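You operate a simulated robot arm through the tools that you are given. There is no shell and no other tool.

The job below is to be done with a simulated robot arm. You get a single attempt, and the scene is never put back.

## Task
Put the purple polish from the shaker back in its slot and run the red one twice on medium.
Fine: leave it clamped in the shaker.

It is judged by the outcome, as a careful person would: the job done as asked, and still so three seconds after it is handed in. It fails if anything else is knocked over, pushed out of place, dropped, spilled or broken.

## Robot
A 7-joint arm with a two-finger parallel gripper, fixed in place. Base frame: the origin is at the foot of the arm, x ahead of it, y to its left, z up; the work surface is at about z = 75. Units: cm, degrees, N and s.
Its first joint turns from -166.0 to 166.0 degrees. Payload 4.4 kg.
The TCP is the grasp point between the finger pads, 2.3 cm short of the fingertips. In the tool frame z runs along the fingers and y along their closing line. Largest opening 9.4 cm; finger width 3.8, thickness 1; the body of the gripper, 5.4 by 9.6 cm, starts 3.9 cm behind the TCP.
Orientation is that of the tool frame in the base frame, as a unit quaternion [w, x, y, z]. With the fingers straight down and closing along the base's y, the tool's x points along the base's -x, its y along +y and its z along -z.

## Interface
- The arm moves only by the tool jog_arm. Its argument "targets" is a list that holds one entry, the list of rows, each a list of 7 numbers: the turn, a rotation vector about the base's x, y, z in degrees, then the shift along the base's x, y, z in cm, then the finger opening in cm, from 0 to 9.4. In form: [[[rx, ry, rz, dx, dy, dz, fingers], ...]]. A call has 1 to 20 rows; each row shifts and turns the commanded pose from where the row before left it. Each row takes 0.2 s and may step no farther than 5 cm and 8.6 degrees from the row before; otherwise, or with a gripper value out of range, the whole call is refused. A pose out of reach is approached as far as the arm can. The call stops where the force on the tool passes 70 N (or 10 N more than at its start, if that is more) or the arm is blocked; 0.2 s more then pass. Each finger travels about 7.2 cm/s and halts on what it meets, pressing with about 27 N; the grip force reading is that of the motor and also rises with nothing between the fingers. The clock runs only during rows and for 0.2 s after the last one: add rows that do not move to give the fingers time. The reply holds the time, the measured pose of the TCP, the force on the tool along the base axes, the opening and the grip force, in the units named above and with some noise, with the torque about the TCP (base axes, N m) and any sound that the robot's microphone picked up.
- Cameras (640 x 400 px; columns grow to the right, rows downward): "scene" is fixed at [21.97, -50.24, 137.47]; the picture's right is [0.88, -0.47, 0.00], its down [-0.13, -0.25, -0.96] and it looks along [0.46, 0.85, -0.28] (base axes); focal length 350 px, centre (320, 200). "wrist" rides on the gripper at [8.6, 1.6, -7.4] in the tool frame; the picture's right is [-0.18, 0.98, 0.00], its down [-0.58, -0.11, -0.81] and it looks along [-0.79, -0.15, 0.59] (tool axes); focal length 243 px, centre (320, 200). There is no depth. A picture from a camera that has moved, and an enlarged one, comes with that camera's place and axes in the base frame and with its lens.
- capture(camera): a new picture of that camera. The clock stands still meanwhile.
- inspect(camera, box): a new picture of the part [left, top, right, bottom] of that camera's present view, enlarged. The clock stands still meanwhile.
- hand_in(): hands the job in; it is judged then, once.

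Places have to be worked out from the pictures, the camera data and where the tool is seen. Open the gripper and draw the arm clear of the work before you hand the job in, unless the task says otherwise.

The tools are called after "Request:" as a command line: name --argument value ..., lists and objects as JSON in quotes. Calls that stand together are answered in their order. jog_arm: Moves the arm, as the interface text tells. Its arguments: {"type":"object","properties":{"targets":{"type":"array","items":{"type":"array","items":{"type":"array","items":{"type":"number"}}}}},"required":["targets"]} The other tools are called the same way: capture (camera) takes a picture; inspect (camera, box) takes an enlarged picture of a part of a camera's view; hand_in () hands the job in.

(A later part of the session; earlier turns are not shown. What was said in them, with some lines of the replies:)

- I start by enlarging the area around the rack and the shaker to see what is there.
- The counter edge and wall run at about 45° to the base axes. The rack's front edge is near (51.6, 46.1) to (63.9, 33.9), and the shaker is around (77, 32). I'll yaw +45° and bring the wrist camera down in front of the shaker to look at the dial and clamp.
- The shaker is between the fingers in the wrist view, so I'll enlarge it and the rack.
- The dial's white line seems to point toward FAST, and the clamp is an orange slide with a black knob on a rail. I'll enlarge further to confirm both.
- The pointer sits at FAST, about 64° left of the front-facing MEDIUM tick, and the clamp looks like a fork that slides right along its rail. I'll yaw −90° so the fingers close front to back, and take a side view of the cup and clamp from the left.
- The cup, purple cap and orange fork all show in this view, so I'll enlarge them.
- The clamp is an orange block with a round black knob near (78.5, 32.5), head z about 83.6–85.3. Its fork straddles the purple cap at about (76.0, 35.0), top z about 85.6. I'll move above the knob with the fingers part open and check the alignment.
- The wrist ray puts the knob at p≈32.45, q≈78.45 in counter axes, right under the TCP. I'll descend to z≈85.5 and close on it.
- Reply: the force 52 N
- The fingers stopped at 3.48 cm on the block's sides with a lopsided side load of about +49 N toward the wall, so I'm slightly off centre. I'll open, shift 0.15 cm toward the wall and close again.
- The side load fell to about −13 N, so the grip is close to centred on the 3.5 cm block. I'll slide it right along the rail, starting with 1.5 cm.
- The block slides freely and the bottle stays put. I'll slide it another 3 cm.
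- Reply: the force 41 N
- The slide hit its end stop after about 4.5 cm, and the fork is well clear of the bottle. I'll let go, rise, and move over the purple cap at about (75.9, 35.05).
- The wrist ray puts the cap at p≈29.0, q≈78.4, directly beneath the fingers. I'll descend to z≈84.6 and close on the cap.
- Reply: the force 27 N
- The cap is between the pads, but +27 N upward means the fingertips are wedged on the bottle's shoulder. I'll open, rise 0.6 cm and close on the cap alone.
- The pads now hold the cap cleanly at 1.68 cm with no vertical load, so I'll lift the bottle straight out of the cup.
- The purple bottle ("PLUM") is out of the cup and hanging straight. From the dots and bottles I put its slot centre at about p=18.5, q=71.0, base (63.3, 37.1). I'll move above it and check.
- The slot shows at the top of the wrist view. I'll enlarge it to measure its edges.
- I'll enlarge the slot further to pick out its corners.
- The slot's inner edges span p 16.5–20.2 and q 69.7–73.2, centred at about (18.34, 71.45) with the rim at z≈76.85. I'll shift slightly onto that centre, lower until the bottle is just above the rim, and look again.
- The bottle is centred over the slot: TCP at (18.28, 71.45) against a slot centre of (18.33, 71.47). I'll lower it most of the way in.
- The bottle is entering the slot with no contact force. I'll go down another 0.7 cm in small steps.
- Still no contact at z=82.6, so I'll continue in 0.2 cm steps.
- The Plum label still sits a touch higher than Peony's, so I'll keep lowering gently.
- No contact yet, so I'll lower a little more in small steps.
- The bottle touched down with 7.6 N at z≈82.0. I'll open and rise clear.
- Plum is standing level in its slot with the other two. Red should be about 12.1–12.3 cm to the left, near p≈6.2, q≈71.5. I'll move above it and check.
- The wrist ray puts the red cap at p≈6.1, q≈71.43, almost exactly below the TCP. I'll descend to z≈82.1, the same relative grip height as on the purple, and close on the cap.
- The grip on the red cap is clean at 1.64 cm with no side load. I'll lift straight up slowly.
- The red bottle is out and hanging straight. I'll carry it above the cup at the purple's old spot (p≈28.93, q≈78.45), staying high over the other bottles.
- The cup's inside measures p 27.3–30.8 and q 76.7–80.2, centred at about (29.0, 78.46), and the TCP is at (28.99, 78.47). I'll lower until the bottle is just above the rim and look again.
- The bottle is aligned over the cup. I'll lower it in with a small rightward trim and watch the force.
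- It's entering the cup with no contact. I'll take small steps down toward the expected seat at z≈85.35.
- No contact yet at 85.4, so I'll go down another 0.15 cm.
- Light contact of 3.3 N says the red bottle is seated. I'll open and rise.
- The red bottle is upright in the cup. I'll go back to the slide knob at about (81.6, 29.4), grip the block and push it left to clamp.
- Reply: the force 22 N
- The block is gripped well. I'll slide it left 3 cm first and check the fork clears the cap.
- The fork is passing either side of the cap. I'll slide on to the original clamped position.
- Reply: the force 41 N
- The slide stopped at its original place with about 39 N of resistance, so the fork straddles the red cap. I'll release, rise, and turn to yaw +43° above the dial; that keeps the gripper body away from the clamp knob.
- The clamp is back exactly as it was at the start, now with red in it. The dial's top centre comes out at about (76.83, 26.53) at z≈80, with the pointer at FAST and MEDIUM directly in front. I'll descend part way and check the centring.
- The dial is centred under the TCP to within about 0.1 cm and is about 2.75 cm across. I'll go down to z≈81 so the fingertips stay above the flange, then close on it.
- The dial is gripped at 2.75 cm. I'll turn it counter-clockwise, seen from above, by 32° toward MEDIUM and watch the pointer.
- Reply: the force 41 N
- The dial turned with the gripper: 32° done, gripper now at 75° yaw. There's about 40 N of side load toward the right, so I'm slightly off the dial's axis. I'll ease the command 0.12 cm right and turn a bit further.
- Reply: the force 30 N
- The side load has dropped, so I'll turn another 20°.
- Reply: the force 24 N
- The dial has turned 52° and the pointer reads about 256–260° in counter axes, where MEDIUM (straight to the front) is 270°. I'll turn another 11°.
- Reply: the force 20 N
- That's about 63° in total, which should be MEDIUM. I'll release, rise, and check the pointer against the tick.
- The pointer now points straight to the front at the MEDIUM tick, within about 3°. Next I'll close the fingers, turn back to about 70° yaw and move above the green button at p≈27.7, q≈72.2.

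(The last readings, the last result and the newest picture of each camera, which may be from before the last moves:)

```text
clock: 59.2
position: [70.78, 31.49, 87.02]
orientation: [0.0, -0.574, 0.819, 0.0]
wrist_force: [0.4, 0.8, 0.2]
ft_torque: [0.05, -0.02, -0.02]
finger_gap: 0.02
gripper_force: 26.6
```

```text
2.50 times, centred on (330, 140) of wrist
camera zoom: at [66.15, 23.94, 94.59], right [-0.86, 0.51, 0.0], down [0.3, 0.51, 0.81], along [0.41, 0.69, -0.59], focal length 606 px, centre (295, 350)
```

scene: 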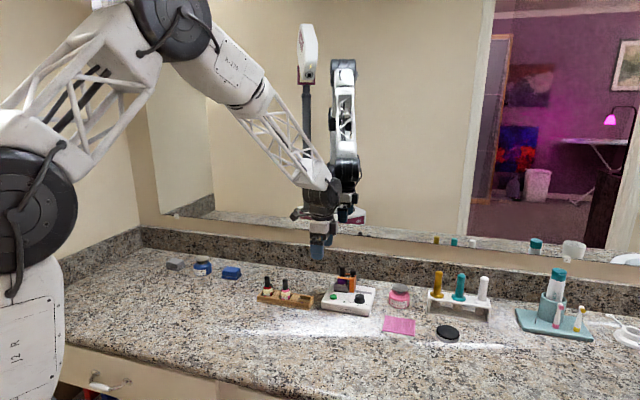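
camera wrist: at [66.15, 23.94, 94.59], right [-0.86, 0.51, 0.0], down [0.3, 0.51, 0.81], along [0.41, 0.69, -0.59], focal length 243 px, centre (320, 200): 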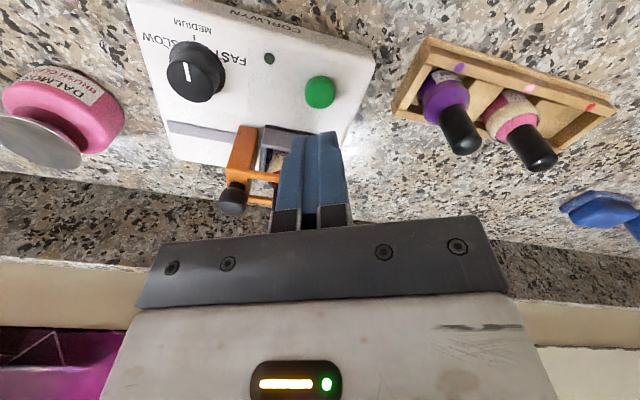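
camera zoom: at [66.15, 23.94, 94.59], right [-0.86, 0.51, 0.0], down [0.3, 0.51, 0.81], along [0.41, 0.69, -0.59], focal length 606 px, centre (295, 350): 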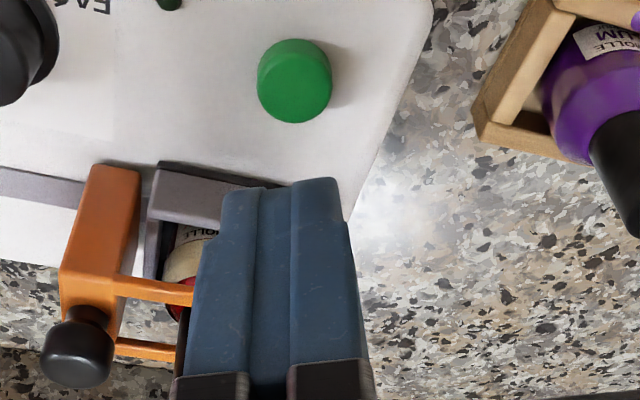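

The button's top is at about p=27.6, q=72.4, z≈79.3, under the closed fingertips. I'll lower to just above it.

Request:
jog_arm --targets '[[[0, 0, 0, 0, 0.1, -2.5, 0], [0, 0, 0, 0, 0, -2.2, 0], [0, 0, 0, 0, 0, 0, 0]]]'

Request:
inspect --camera "scene" --box '[310, 255, 380, 315]'

Request:
inspect --camera "wrist" --box '[260, 60, 400, 220]'

```text
clock: 60.0
position: [70.73, 31.69, 82.35]
orientation: [0.0, -0.573, 0.819, -0.001]
wrist_force: [0.0, -0.3, 0.0]
ft_torque: [-0.01, -0.03, -0.01]
finger_gap: 0.0
gripper_force: 27.4
```

```text
6.67 times, centred on (345, 285) of scene
camera zoom: at [21.97, -50.24, 137.47], right [0.88, -0.47, 0.0], down [-0.13, -0.25, -0.96], along [0.46, 0.85, -0.28], focal length 2332 px, centre (153, -367)
```

zoom: 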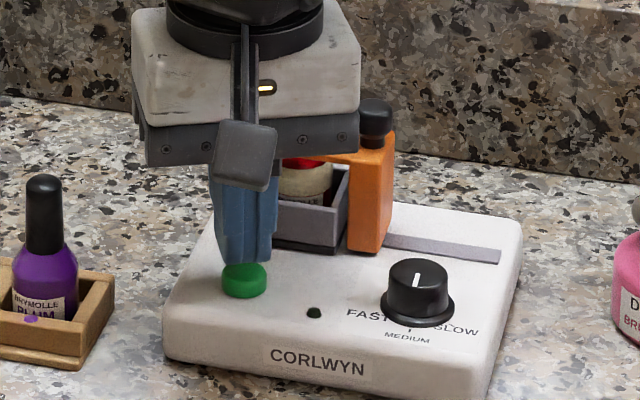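

```text
2.50 times, centred on (330, 140) of wrist
camera zoom: at [66.12, 24.09, 89.88], right [-0.86, 0.51, 0.0], down [0.3, 0.51, 0.81], along [0.41, 0.69, -0.59], focal length 606 px, centre (295, 350)
```

zoom: 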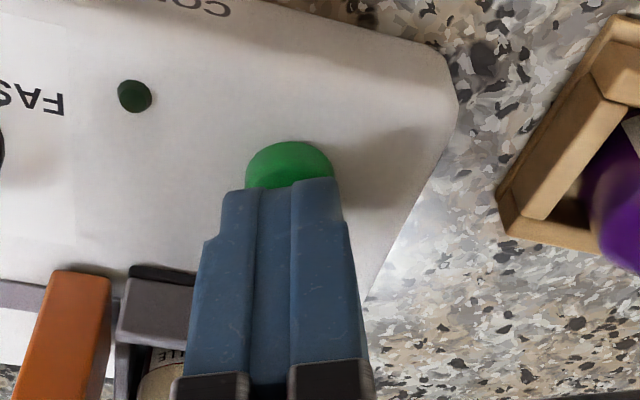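

The fingertips are right over the button and the light is dark. I'll press down in small steps and watch force, sound and the light.

Request:
jog_arm --targets '[[[0, 0, 0, 0, 0, -0.3, 0], [0, 0, 0, 0, 0, -0.2, 0], [0, 0, 0, 0, 0, 0, 0]]]'

```text
clock: 60.8
position: [70.78, 31.65, 81.98]
orientation: [0.0, -0.574, 0.819, 0.001]
wrist_force: [-0.2, -0.4, -0.9]
ft_torque: [-0.01, 0.02, 0.01]
finger_gap: 0.0
gripper_force: 27.0
```

No contact yet at 82.0, so I'll continue down.

Request:
jog_arm --targets '[[[0, 0, 0, 0, 0, -0.15, 0], [0, 0, 0, 0, 0, 0, 0]]]'

Request:
jog_arm --targets '[[[0, 0, 0, 0, 0, -0.15, 0], [0, 0, 0, 0, 0, 0, 0]]]'

```text
clock: 61.4
position: [70.68, 31.75, 81.69]
orientation: [-0.001, -0.574, 0.819, 0.0]
wrist_force: [-0.2, -0.4, -0.4]
ft_torque: [0.01, -0.03, -0.03]
finger_gap: 0.0
gripper_force: 27.3
```

```text
clock: 62.0
position: [70.73, 31.74, 81.66]
orientation: [0.0, -0.573, 0.819, 0.0]
wrist_force: [-0.2, -0.2, -0.1]
ft_torque: [-0.01, -0.01, -0.01]
finger_gap: 0.0
gripper_force: 26.8
```

Still free at about 81.55 commanded, so I'll step lower.

Request:
jog_arm --targets '[[[0, 0, 0, 0, 0, -0.15, 0], [0, 0, 0, 0, 0, 0, 0]]]'

Request:
jog_arm --targets '[[[0, 0, 0, 0, 0, -0.15, 0], [0, 0, 0, 0, 0, 0, 0]]]'

```text
clock: 62.6
position: [70.68, 31.51, 81.45]
orientation: [0.0, -0.574, 0.819, -0.001]
wrist_force: [-0.8, 0.3, -0.1]
ft_torque: [-0.02, 0.01, 0.01]
finger_gap: 0.02
gripper_force: 27.3
```

```text
clock: 63.2
position: [70.74, 31.69, 81.35]
orientation: [0.0, -0.573, 0.819, 0.0]
wrist_force: [0.5, 0.3, 0.3]
ft_torque: [-0.06, 0.0, 0.01]
finger_gap: 0.0
gripper_force: 26.8
```

Request:
inspect --camera "scene" --box '[315, 275, 365, 315]'

Request:
jog_arm --targets '[[[0, 0, 0, 0, 0, -0.15, 0], [0, 0, 0, 0, 0, 0, 0]]]'

```text
10.00 times, centred on (340, 295) of scene
camera zoom: at [21.97, -50.24, 137.47], right [0.88, -0.47, 0.0], down [-0.13, -0.25, -0.96], along [0.46, 0.85, -0.28], focal length 3497 px, centre (120, -750)
```

zoom: 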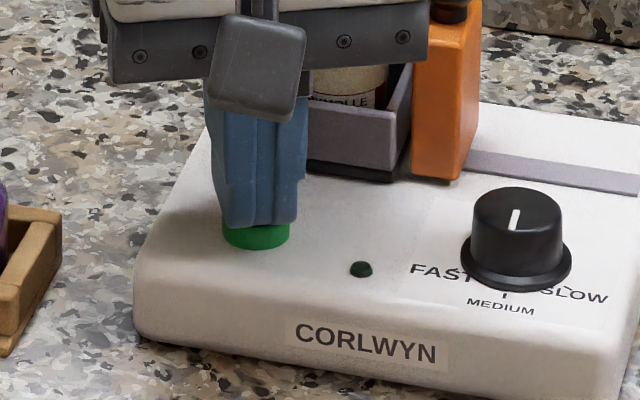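

```text
clock: 63.8
position: [70.68, 31.5, 81.18]
orientation: [0.0, -0.574, 0.819, 0.001]
wrist_force: [1.5, 0.3, 1.3]
ft_torque: [0.04, -0.04, -0.01]
finger_gap: 0.03
gripper_force: 27.2
```

The fingertips look about touching the button, with z force up to 1.3 N. I'll keep pressing in 0.1 cm steps.

Request:
jog_arm --targets '[[[0, 0, 0, 0, 0, -0.1, 0], [0, 0, 0, 0, 0, 0, 0]]]'

Request:
jog_arm --targets '[[[0, 0, 0, 0, 0, -0.1, 0], [0, 0, 0, 0, 0, 0, 0]]]'

```text
clock: 64.4
position: [70.69, 31.7, 81.13]
orientation: [0.0, -0.574, 0.819, 0.0]
wrist_force: [-1.9, 0.7, 2.0]
ft_torque: [0.01, 0.03, -0.03]
finger_gap: 0.02
gripper_force: 27.0
heard: click
```

```text
clock: 65.0
position: [70.68, 31.64, 80.97]
orientation: [0.0, -0.574, 0.819, -0.001]
wrist_force: [-0.2, 1.0, 3.1]
ft_torque: [-0.01, 0.0, 0.02]
finger_gap: 0.0
gripper_force: 27.5
```

A click sounded as the button went in. I'll rise off it and look at the light.

Request:
jog_arm --targets '[[[0, 0, 0, 0, 0, 0.5, 0], [0, 0, 0, 0, 0, 1.0, 0], [0, 0, 0, 0, 0, 0, 0]]]'

Request:
inspect --camera "scene" --box '[315, 255, 375, 315]'

Request:
inspect --camera "wrist" --box '[200, 40, 400, 200]'

```text
clock: 65.8
position: [70.64, 31.61, 82.45]
orientation: [0.0, -0.574, 0.819, 0.0]
wrist_force: [0.4, -0.4, -0.3]
ft_torque: [0.0, -0.01, 0.0]
finger_gap: 0.0
gripper_force: 26.4
```

```text
6.67 times, centred on (345, 285) of scene
camera zoom: at [21.97, -50.24, 137.47], right [0.88, -0.47, 0.0], down [-0.13, -0.25, -0.96], along [0.46, 0.85, -0.28], focal length 2332 px, centre (153, -367)
```

zoom: 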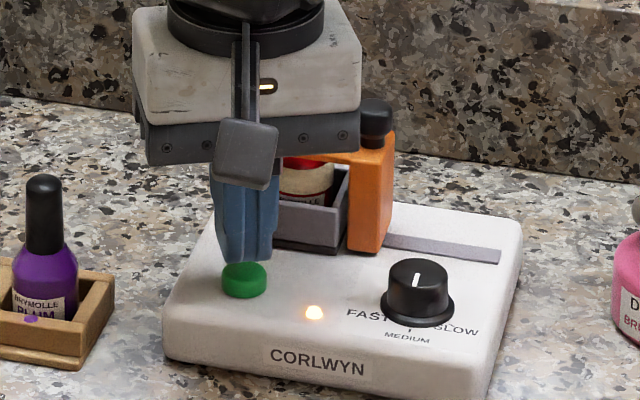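

```text
2.50 times, centred on (300, 120) of wrist
camera zoom: at [66.14, 24.06, 89.96], right [-0.86, 0.51, 0.0], down [0.3, 0.51, 0.81], along [0.41, 0.69, -0.59], focal length 606 px, centre (370, 400)
```

zoom: 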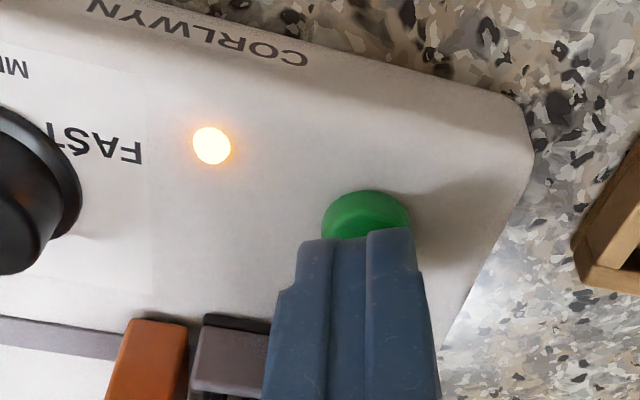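

The light is lit amber, so the first run is on. I'll wait clear of the button until it goes out.

Request:
jog_arm --targets '[[[0, 0, 0, 0, 0, 0, 0], [0, 0, 0, 0, 0, 0, 0], [0, 0, 0, 0, 0, 0, 0], [0, 0, 0, 0, 0, 0, 0], [0, 0, 0, 0, 0, 0, 0], [0, 0, 0, 0, 0, 0, 0], [0, 0, 0, 0, 0, 0, 0], [0, 0, 0, 0, 0, 0, 0], [0, 0, 0, 0, 0, 0, 0], [0, 0, 0, 0, 0, 0, 0]]]'

Request:
inspect --camera "scene" --box '[315, 255, 375, 315]'

```text
clock: 68.0
position: [70.78, 31.59, 82.46]
orientation: [0.0, -0.573, 0.819, -0.001]
wrist_force: [1.6, -0.6, 0.5]
ft_torque: [0.02, 0.03, 0.02]
finger_gap: 0.0
gripper_force: 26.8
```

```text
6.67 times, centred on (345, 285) of scene
camera zoom: at [21.97, -50.24, 137.47], right [0.88, -0.47, 0.0], down [-0.13, -0.25, -0.96], along [0.46, 0.85, -0.28], focal length 2332 px, centre (153, -367)
```

zoom: 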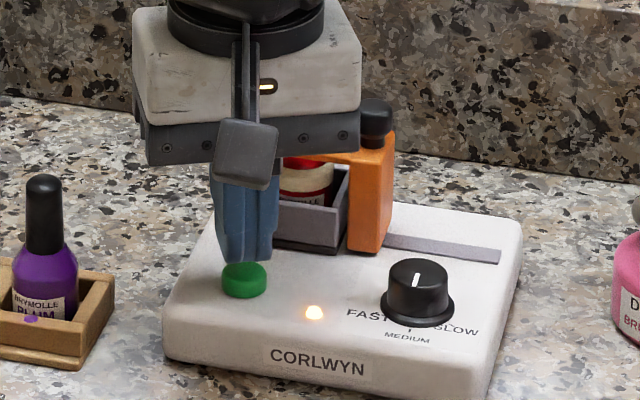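

Still lit at 68 s, so I'll keep waiting.

Request:
jog_arm --targets '[[[0, 0, 0, 0, 0, 0, 0], [0, 0, 0, 0, 0, 0, 0], [0, 0, 0, 0, 0, 0, 0], [0, 0, 0, 0, 0, 0, 0], [0, 0, 0, 0, 0, 0, 0], [0, 0, 0, 0, 0, 0, 0], [0, 0, 0, 0, 0, 0, 0], [0, 0, 0, 0, 0, 0, 0], [0, 0, 0, 0, 0, 0, 0], [0, 0, 0, 0, 0, 0, 0]]]'

Request:
inspect --camera "scene" --box '[315, 255, 375, 315]'

```text
clock: 70.2
position: [70.73, 31.54, 82.41]
orientation: [0.0, -0.574, 0.819, 0.0]
wrist_force: [0.3, -0.1, 0.2]
ft_torque: [0.0, 0.01, -0.01]
finger_gap: 0.0
gripper_force: 27.2
```

```text
6.67 times, centred on (345, 285) of scene
camera zoom: at [21.97, -50.24, 137.47], right [0.88, -0.47, 0.0], down [-0.13, -0.25, -0.96], along [0.46, 0.85, -0.28], focal length 2332 px, centre (153, -367)
```

zoom: 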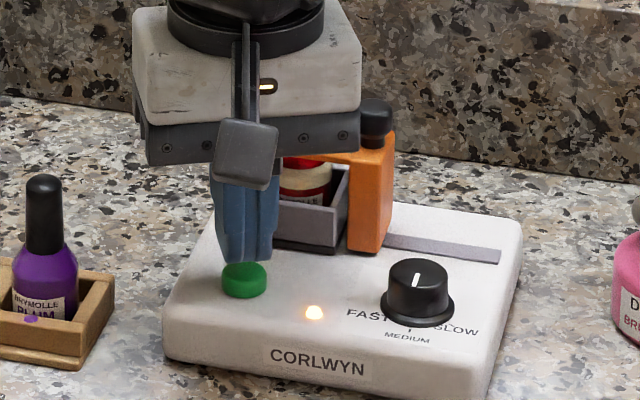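

Still running at 70 s, so I'll keep waiting.

Request:
jog_arm --targets '[[[0, 0, 0, 0, 0, 0, 0], [0, 0, 0, 0, 0, 0, 0], [0, 0, 0, 0, 0, 0, 0], [0, 0, 0, 0, 0, 0, 0], [0, 0, 0, 0, 0, 0, 0], [0, 0, 0, 0, 0, 0, 0], [0, 0, 0, 0, 0, 0, 0], [0, 0, 0, 0, 0, 0, 0], [0, 0, 0, 0, 0, 0, 0], [0, 0, 0, 0, 0, 0, 0], [0, 0, 0, 0, 0, 0, 0], [0, 0, 0, 0, 0, 0, 0], [0, 0, 0, 0, 0, 0, 0], [0, 0, 0, 0, 0, 0, 0], [0, 0, 0, 0, 0, 0, 0]]]'

Request:
inspect --camera "scene" --box '[315, 255, 375, 315]'

```text
clock: 73.4
position: [70.74, 31.63, 82.49]
orientation: [0.0, -0.573, 0.819, 0.0]
wrist_force: [-0.1, 0.8, -0.1]
ft_torque: [-0.01, -0.05, -0.01]
finger_gap: 0.0
gripper_force: 27.3
```

```text
6.67 times, centred on (345, 285) of scene
camera zoom: at [21.97, -50.24, 137.47], right [0.88, -0.47, 0.0], down [-0.13, -0.25, -0.96], along [0.46, 0.85, -0.28], focal length 2332 px, centre (153, -367)
```

zoom: 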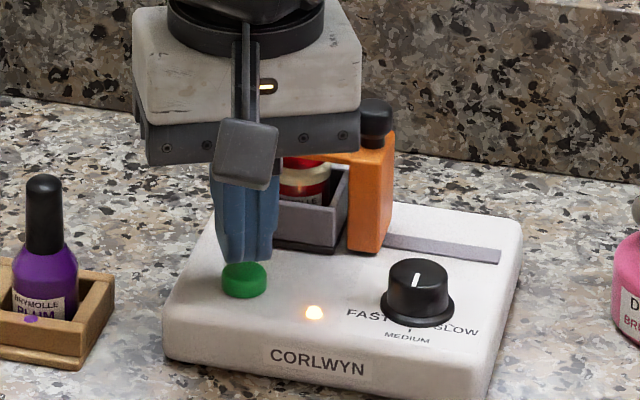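

The light is still on about 9 s in, so I'll keep waiting.

Request:
jog_arm --targets '[[[0, 0, 0, 0, 0, 0, 0], [0, 0, 0, 0, 0, 0, 0], [0, 0, 0, 0, 0, 0, 0], [0, 0, 0, 0, 0, 0, 0], [0, 0, 0, 0, 0, 0, 0], [0, 0, 0, 0, 0, 0, 0], [0, 0, 0, 0, 0, 0, 0], [0, 0, 0, 0, 0, 0, 0], [0, 0, 0, 0, 0, 0, 0], [0, 0, 0, 0, 0, 0, 0], [0, 0, 0, 0, 0, 0, 0], [0, 0, 0, 0, 0, 0, 0], [0, 0, 0, 0, 0, 0, 0], [0, 0, 0, 0, 0, 0, 0], [0, 0, 0, 0, 0, 0, 0]]]'

Request:
inspect --camera "scene" --box '[315, 255, 375, 315]'

```text
clock: 76.6
position: [70.77, 31.58, 82.32]
orientation: [0.0, -0.574, 0.819, -0.001]
wrist_force: [-0.2, -0.3, -0.3]
ft_torque: [-0.01, 0.01, 0.02]
finger_gap: 0.0
gripper_force: 26.7
```

```text
6.67 times, centred on (345, 285) of scene
camera zoom: at [21.97, -50.24, 137.47], right [0.88, -0.47, 0.0], down [-0.13, -0.25, -0.96], along [0.46, 0.85, -0.28], focal length 2332 px, centre (153, -367)
```

zoom: 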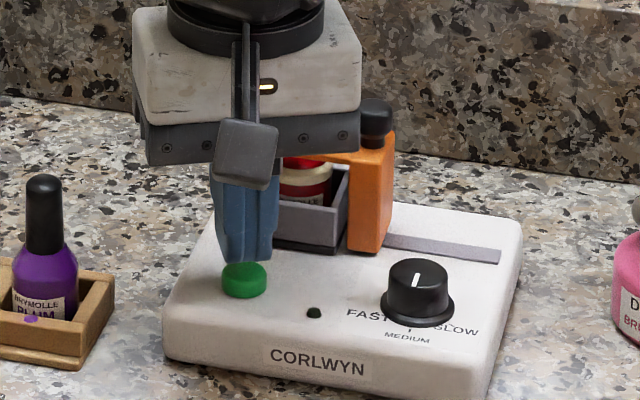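

The light went out, so the first run finished after roughly 10–12 s. I'll press the button a second time to the same depth and then rise.

Request:
jog_arm --targets '[[[0, 0, 0, 0, 0, -0.7, 0], [0, 0, 0, 0, 0, -0.45, 0], [0, 0, 0, 0, 0, -0.15, 0], [0, 0, 0, 0, 0, -0.1, 0], [0, 0, 0, 0, 0, -0.1, 0], [0, 0, 0, 0, 0, 0, 0]]]'

```text
clock: 78.0
position: [70.69, 31.59, 80.96]
orientation: [0.0, -0.574, 0.819, 0.0]
wrist_force: [0.7, 0.9, 2.7]
ft_torque: [0.02, -0.04, -0.02]
finger_gap: 0.0
gripper_force: 27.1
heard: click
```

One click was heard, so I'll rise off the button and check the light.

Request:
jog_arm --targets '[[[0, 0, 0, 0, 0, 0.5, 0], [0, 0, 0, 0, 0, 1.0, 0], [0, 0, 0, 0, 0, 0, 0]]]'

Request:
inspect --camera "scene" --box '[315, 255, 375, 315]'

```text
clock: 78.8
position: [70.7, 31.63, 82.52]
orientation: [0.0, -0.574, 0.819, 0.0]
wrist_force: [-0.6, -0.5, -0.4]
ft_torque: [-0.03, -0.04, 0.03]
finger_gap: 0.0
gripper_force: 27.0
```

```text
6.67 times, centred on (345, 285) of scene
camera zoom: at [21.97, -50.24, 137.47], right [0.88, -0.47, 0.0], down [-0.13, -0.25, -0.96], along [0.46, 0.85, -0.28], focal length 2332 px, centre (153, -367)
```

zoom: 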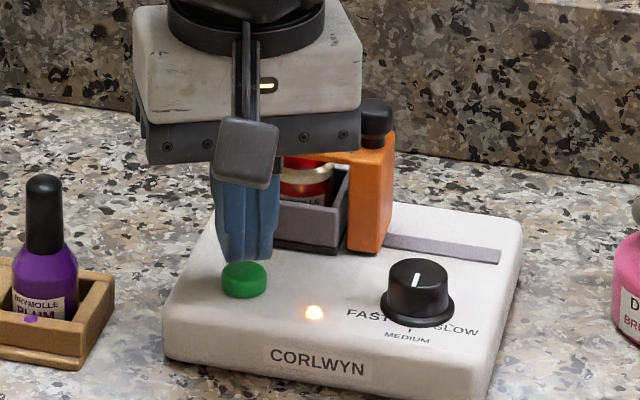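

The second run has started with the light on. I'll rise straight up, back the arm away and open the gripper while it runs.

Request:
jog_arm --targets '[[[0, 0, 0, 0, 0, 2.0, 0], [0, 0, 0, 0, 0, 4.0, 0], [0, 0, 0, 0, 0, 4.0, 0], [0, 0, 0, 0, 0, 4.0, 0], [0, 0, 0, 0, 0, 4.0, 5], [0, 0, 0, -3, -1.5, 2.0, 9], [0, 0, 0, -3, -1.5, 2.0, 9], [0, 0, 0, -3, -1.5, 2.0, 9], [0, 0, 0, -3, -1.5, 2.0, 9], [0, 0, 0, -3, -1.5, 0, 9], [0, 0, 0, 0, 0, 0, 9], [0, 0, 0, 0, 0, 0, 9], [0, 0, 0, 0, 0, 0, 9], [0, 0, 0, 0, 0, 0, 9], [0, 0, 0, 0, 0, 0, 9]]]'

Request:
inspect --camera "scene" --box '[240, 245, 400, 325]'

```text
clock: 82.0
position: [55.81, 24.06, 108.45]
orientation: [0.0, -0.573, 0.819, 0.001]
wrist_force: [0.3, -0.6, -0.9]
ft_torque: [-0.01, -0.03, 0.03]
finger_gap: 9.0
gripper_force: 0.1
```

```text
4.00 times, centred on (320, 285) of scene
camera zoom: at [21.97, -50.24, 137.47], right [0.88, -0.47, 0.0], down [-0.13, -0.25, -0.96], along [0.46, 0.85, -0.28], focal length 1399 px, centre (320, -140)
```

zoom: 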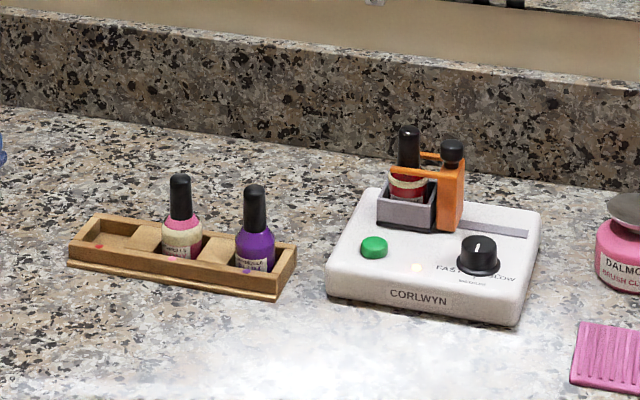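

The arm is clear and everything is in place with the second run still going. I'll wait for the light to go out.

Request:
jog_arm --targets '[[[0, 0, 0, 0, 0, 0, 9], [0, 0, 0, 0, 0, 0, 9], [0, 0, 0, 0, 0, 0, 9], [0, 0, 0, 0, 0, 0, 9], [0, 0, 0, 0, 0, 0, 9], [0, 0, 0, 0, 0, 0, 9], [0, 0, 0, 0, 0, 0, 9], [0, 0, 0, 0, 0, 0, 9], [0, 0, 0, 0, 0, 0, 9], [0, 0, 0, 0, 0, 0, 9], [0, 0, 0, 0, 0, 0, 9], [0, 0, 0, 0, 0, 0, 9], [0, 0, 0, 0, 0, 0, 9], [0, 0, 0, 0, 0, 0, 9], [0, 0, 0, 0, 0, 0, 9], [0, 0, 0, 0, 0, 0, 9], [0, 0, 0, 0, 0, 0, 9], [0, 0, 0, 0, 0, 0, 9], [0, 0, 0, 0, 0, 0, 9], [0, 0, 0, 0, 0, 0, 9]]]'

Request:
inspect --camera "scene" --box '[310, 250, 390, 320]'

```text
clock: 86.2
position: [55.7, 24.03, 108.47]
orientation: [0.0, -0.574, 0.819, -0.001]
wrist_force: [-0.2, -1.5, 0.1]
ft_torque: [0.04, 0.0, 0.01]
finger_gap: 9.01
gripper_force: 0.0
```

```text
5.71 times, centred on (350, 285) of scene
camera zoom: at [21.97, -50.24, 137.47], right [0.88, -0.47, 0.0], down [-0.13, -0.25, -0.96], along [0.46, 0.85, -0.28], focal length 1998 px, centre (149, -286)
```

zoom: 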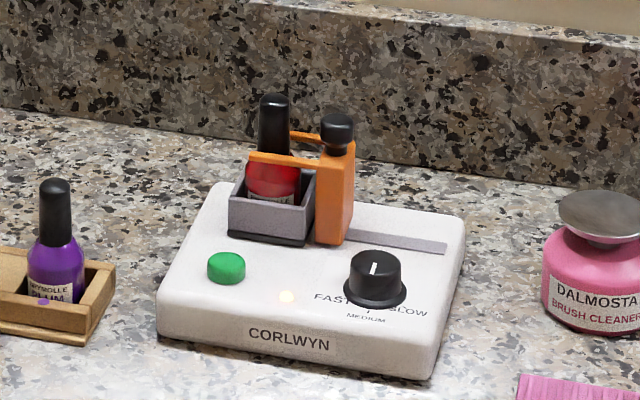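

The pale layer in the red polish has mixed in, and the light is still on. I'll keep waiting for the run to end.

Request:
jog_arm --targets '[[[0, 0, 0, 0, 0, 0, 9], [0, 0, 0, 0, 0, 0, 9], [0, 0, 0, 0, 0, 0, 9], [0, 0, 0, 0, 0, 0, 9], [0, 0, 0, 0, 0, 0, 9], [0, 0, 0, 0, 0, 0, 9], [0, 0, 0, 0, 0, 0, 9], [0, 0, 0, 0, 0, 0, 9], [0, 0, 0, 0, 0, 0, 9], [0, 0, 0, 0, 0, 0, 9], [0, 0, 0, 0, 0, 0, 9], [0, 0, 0, 0, 0, 0, 9], [0, 0, 0, 0, 0, 0, 9], [0, 0, 0, 0, 0, 0, 9], [0, 0, 0, 0, 0, 0, 9], [0, 0, 0, 0, 0, 0, 9], [0, 0, 0, 0, 0, 0, 9], [0, 0, 0, 0, 0, 0, 9]]]'

Request:
inspect --camera "scene" --box '[310, 250, 390, 320]'

Request:
capture --camera "scene"

```text
clock: 90.0
position: [55.74, 23.97, 108.44]
orientation: [0.0, -0.573, 0.819, 0.0]
wrist_force: [-0.1, 0.4, 0.4]
ft_torque: [0.03, 0.0, -0.02]
finger_gap: 9.0
gripper_force: 0.1
```

```text
5.71 times, centred on (350, 285) of scene
camera zoom: at [21.97, -50.24, 137.47], right [0.88, -0.47, 0.0], down [-0.13, -0.25, -0.96], along [0.46, 0.85, -0.28], focal length 1998 px, centre (149, -286)
```

zoom: 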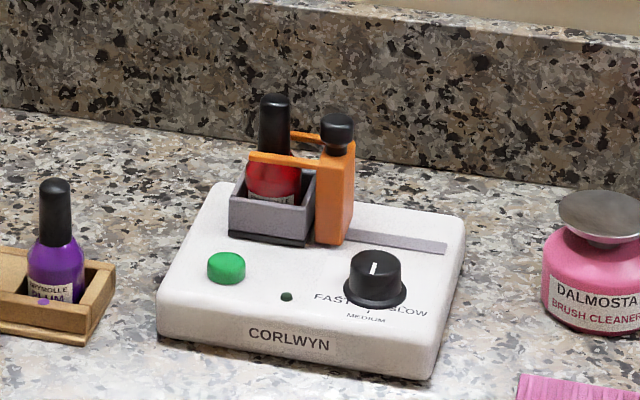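

```text
taken
```

scene: 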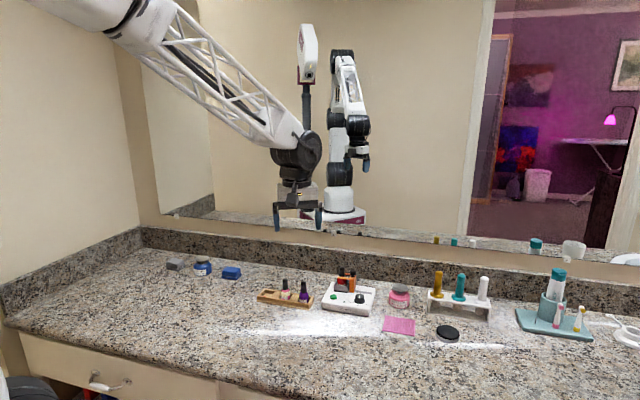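

The light is off after the second run. Plum is in its slot, red is fully mixed and still clamped in the shaker, the dial is on MEDIUM, and the arm is clear with the gripper open. I'm handing in the job.

Request:
hand_in

```text
The job is handed in.
```

The purple polish is back in its slot, and the red one has had two full runs on medium. The red is still clamped in the shaker, as you said was fine.

- **Purple:** it stands in the rack slot marked with the purple dot, level with the pink one beside it.
- **Red:** I turned the dial from fast to medium before starting. Each press of the button gave one click, the shaker light came on, and I waited for it to go out before doing anything else. The pale layer in the bottle has mixed in.
- **Everything else:** nothing was knocked over or spilled. The arm is clear of the counter with the gripper open.
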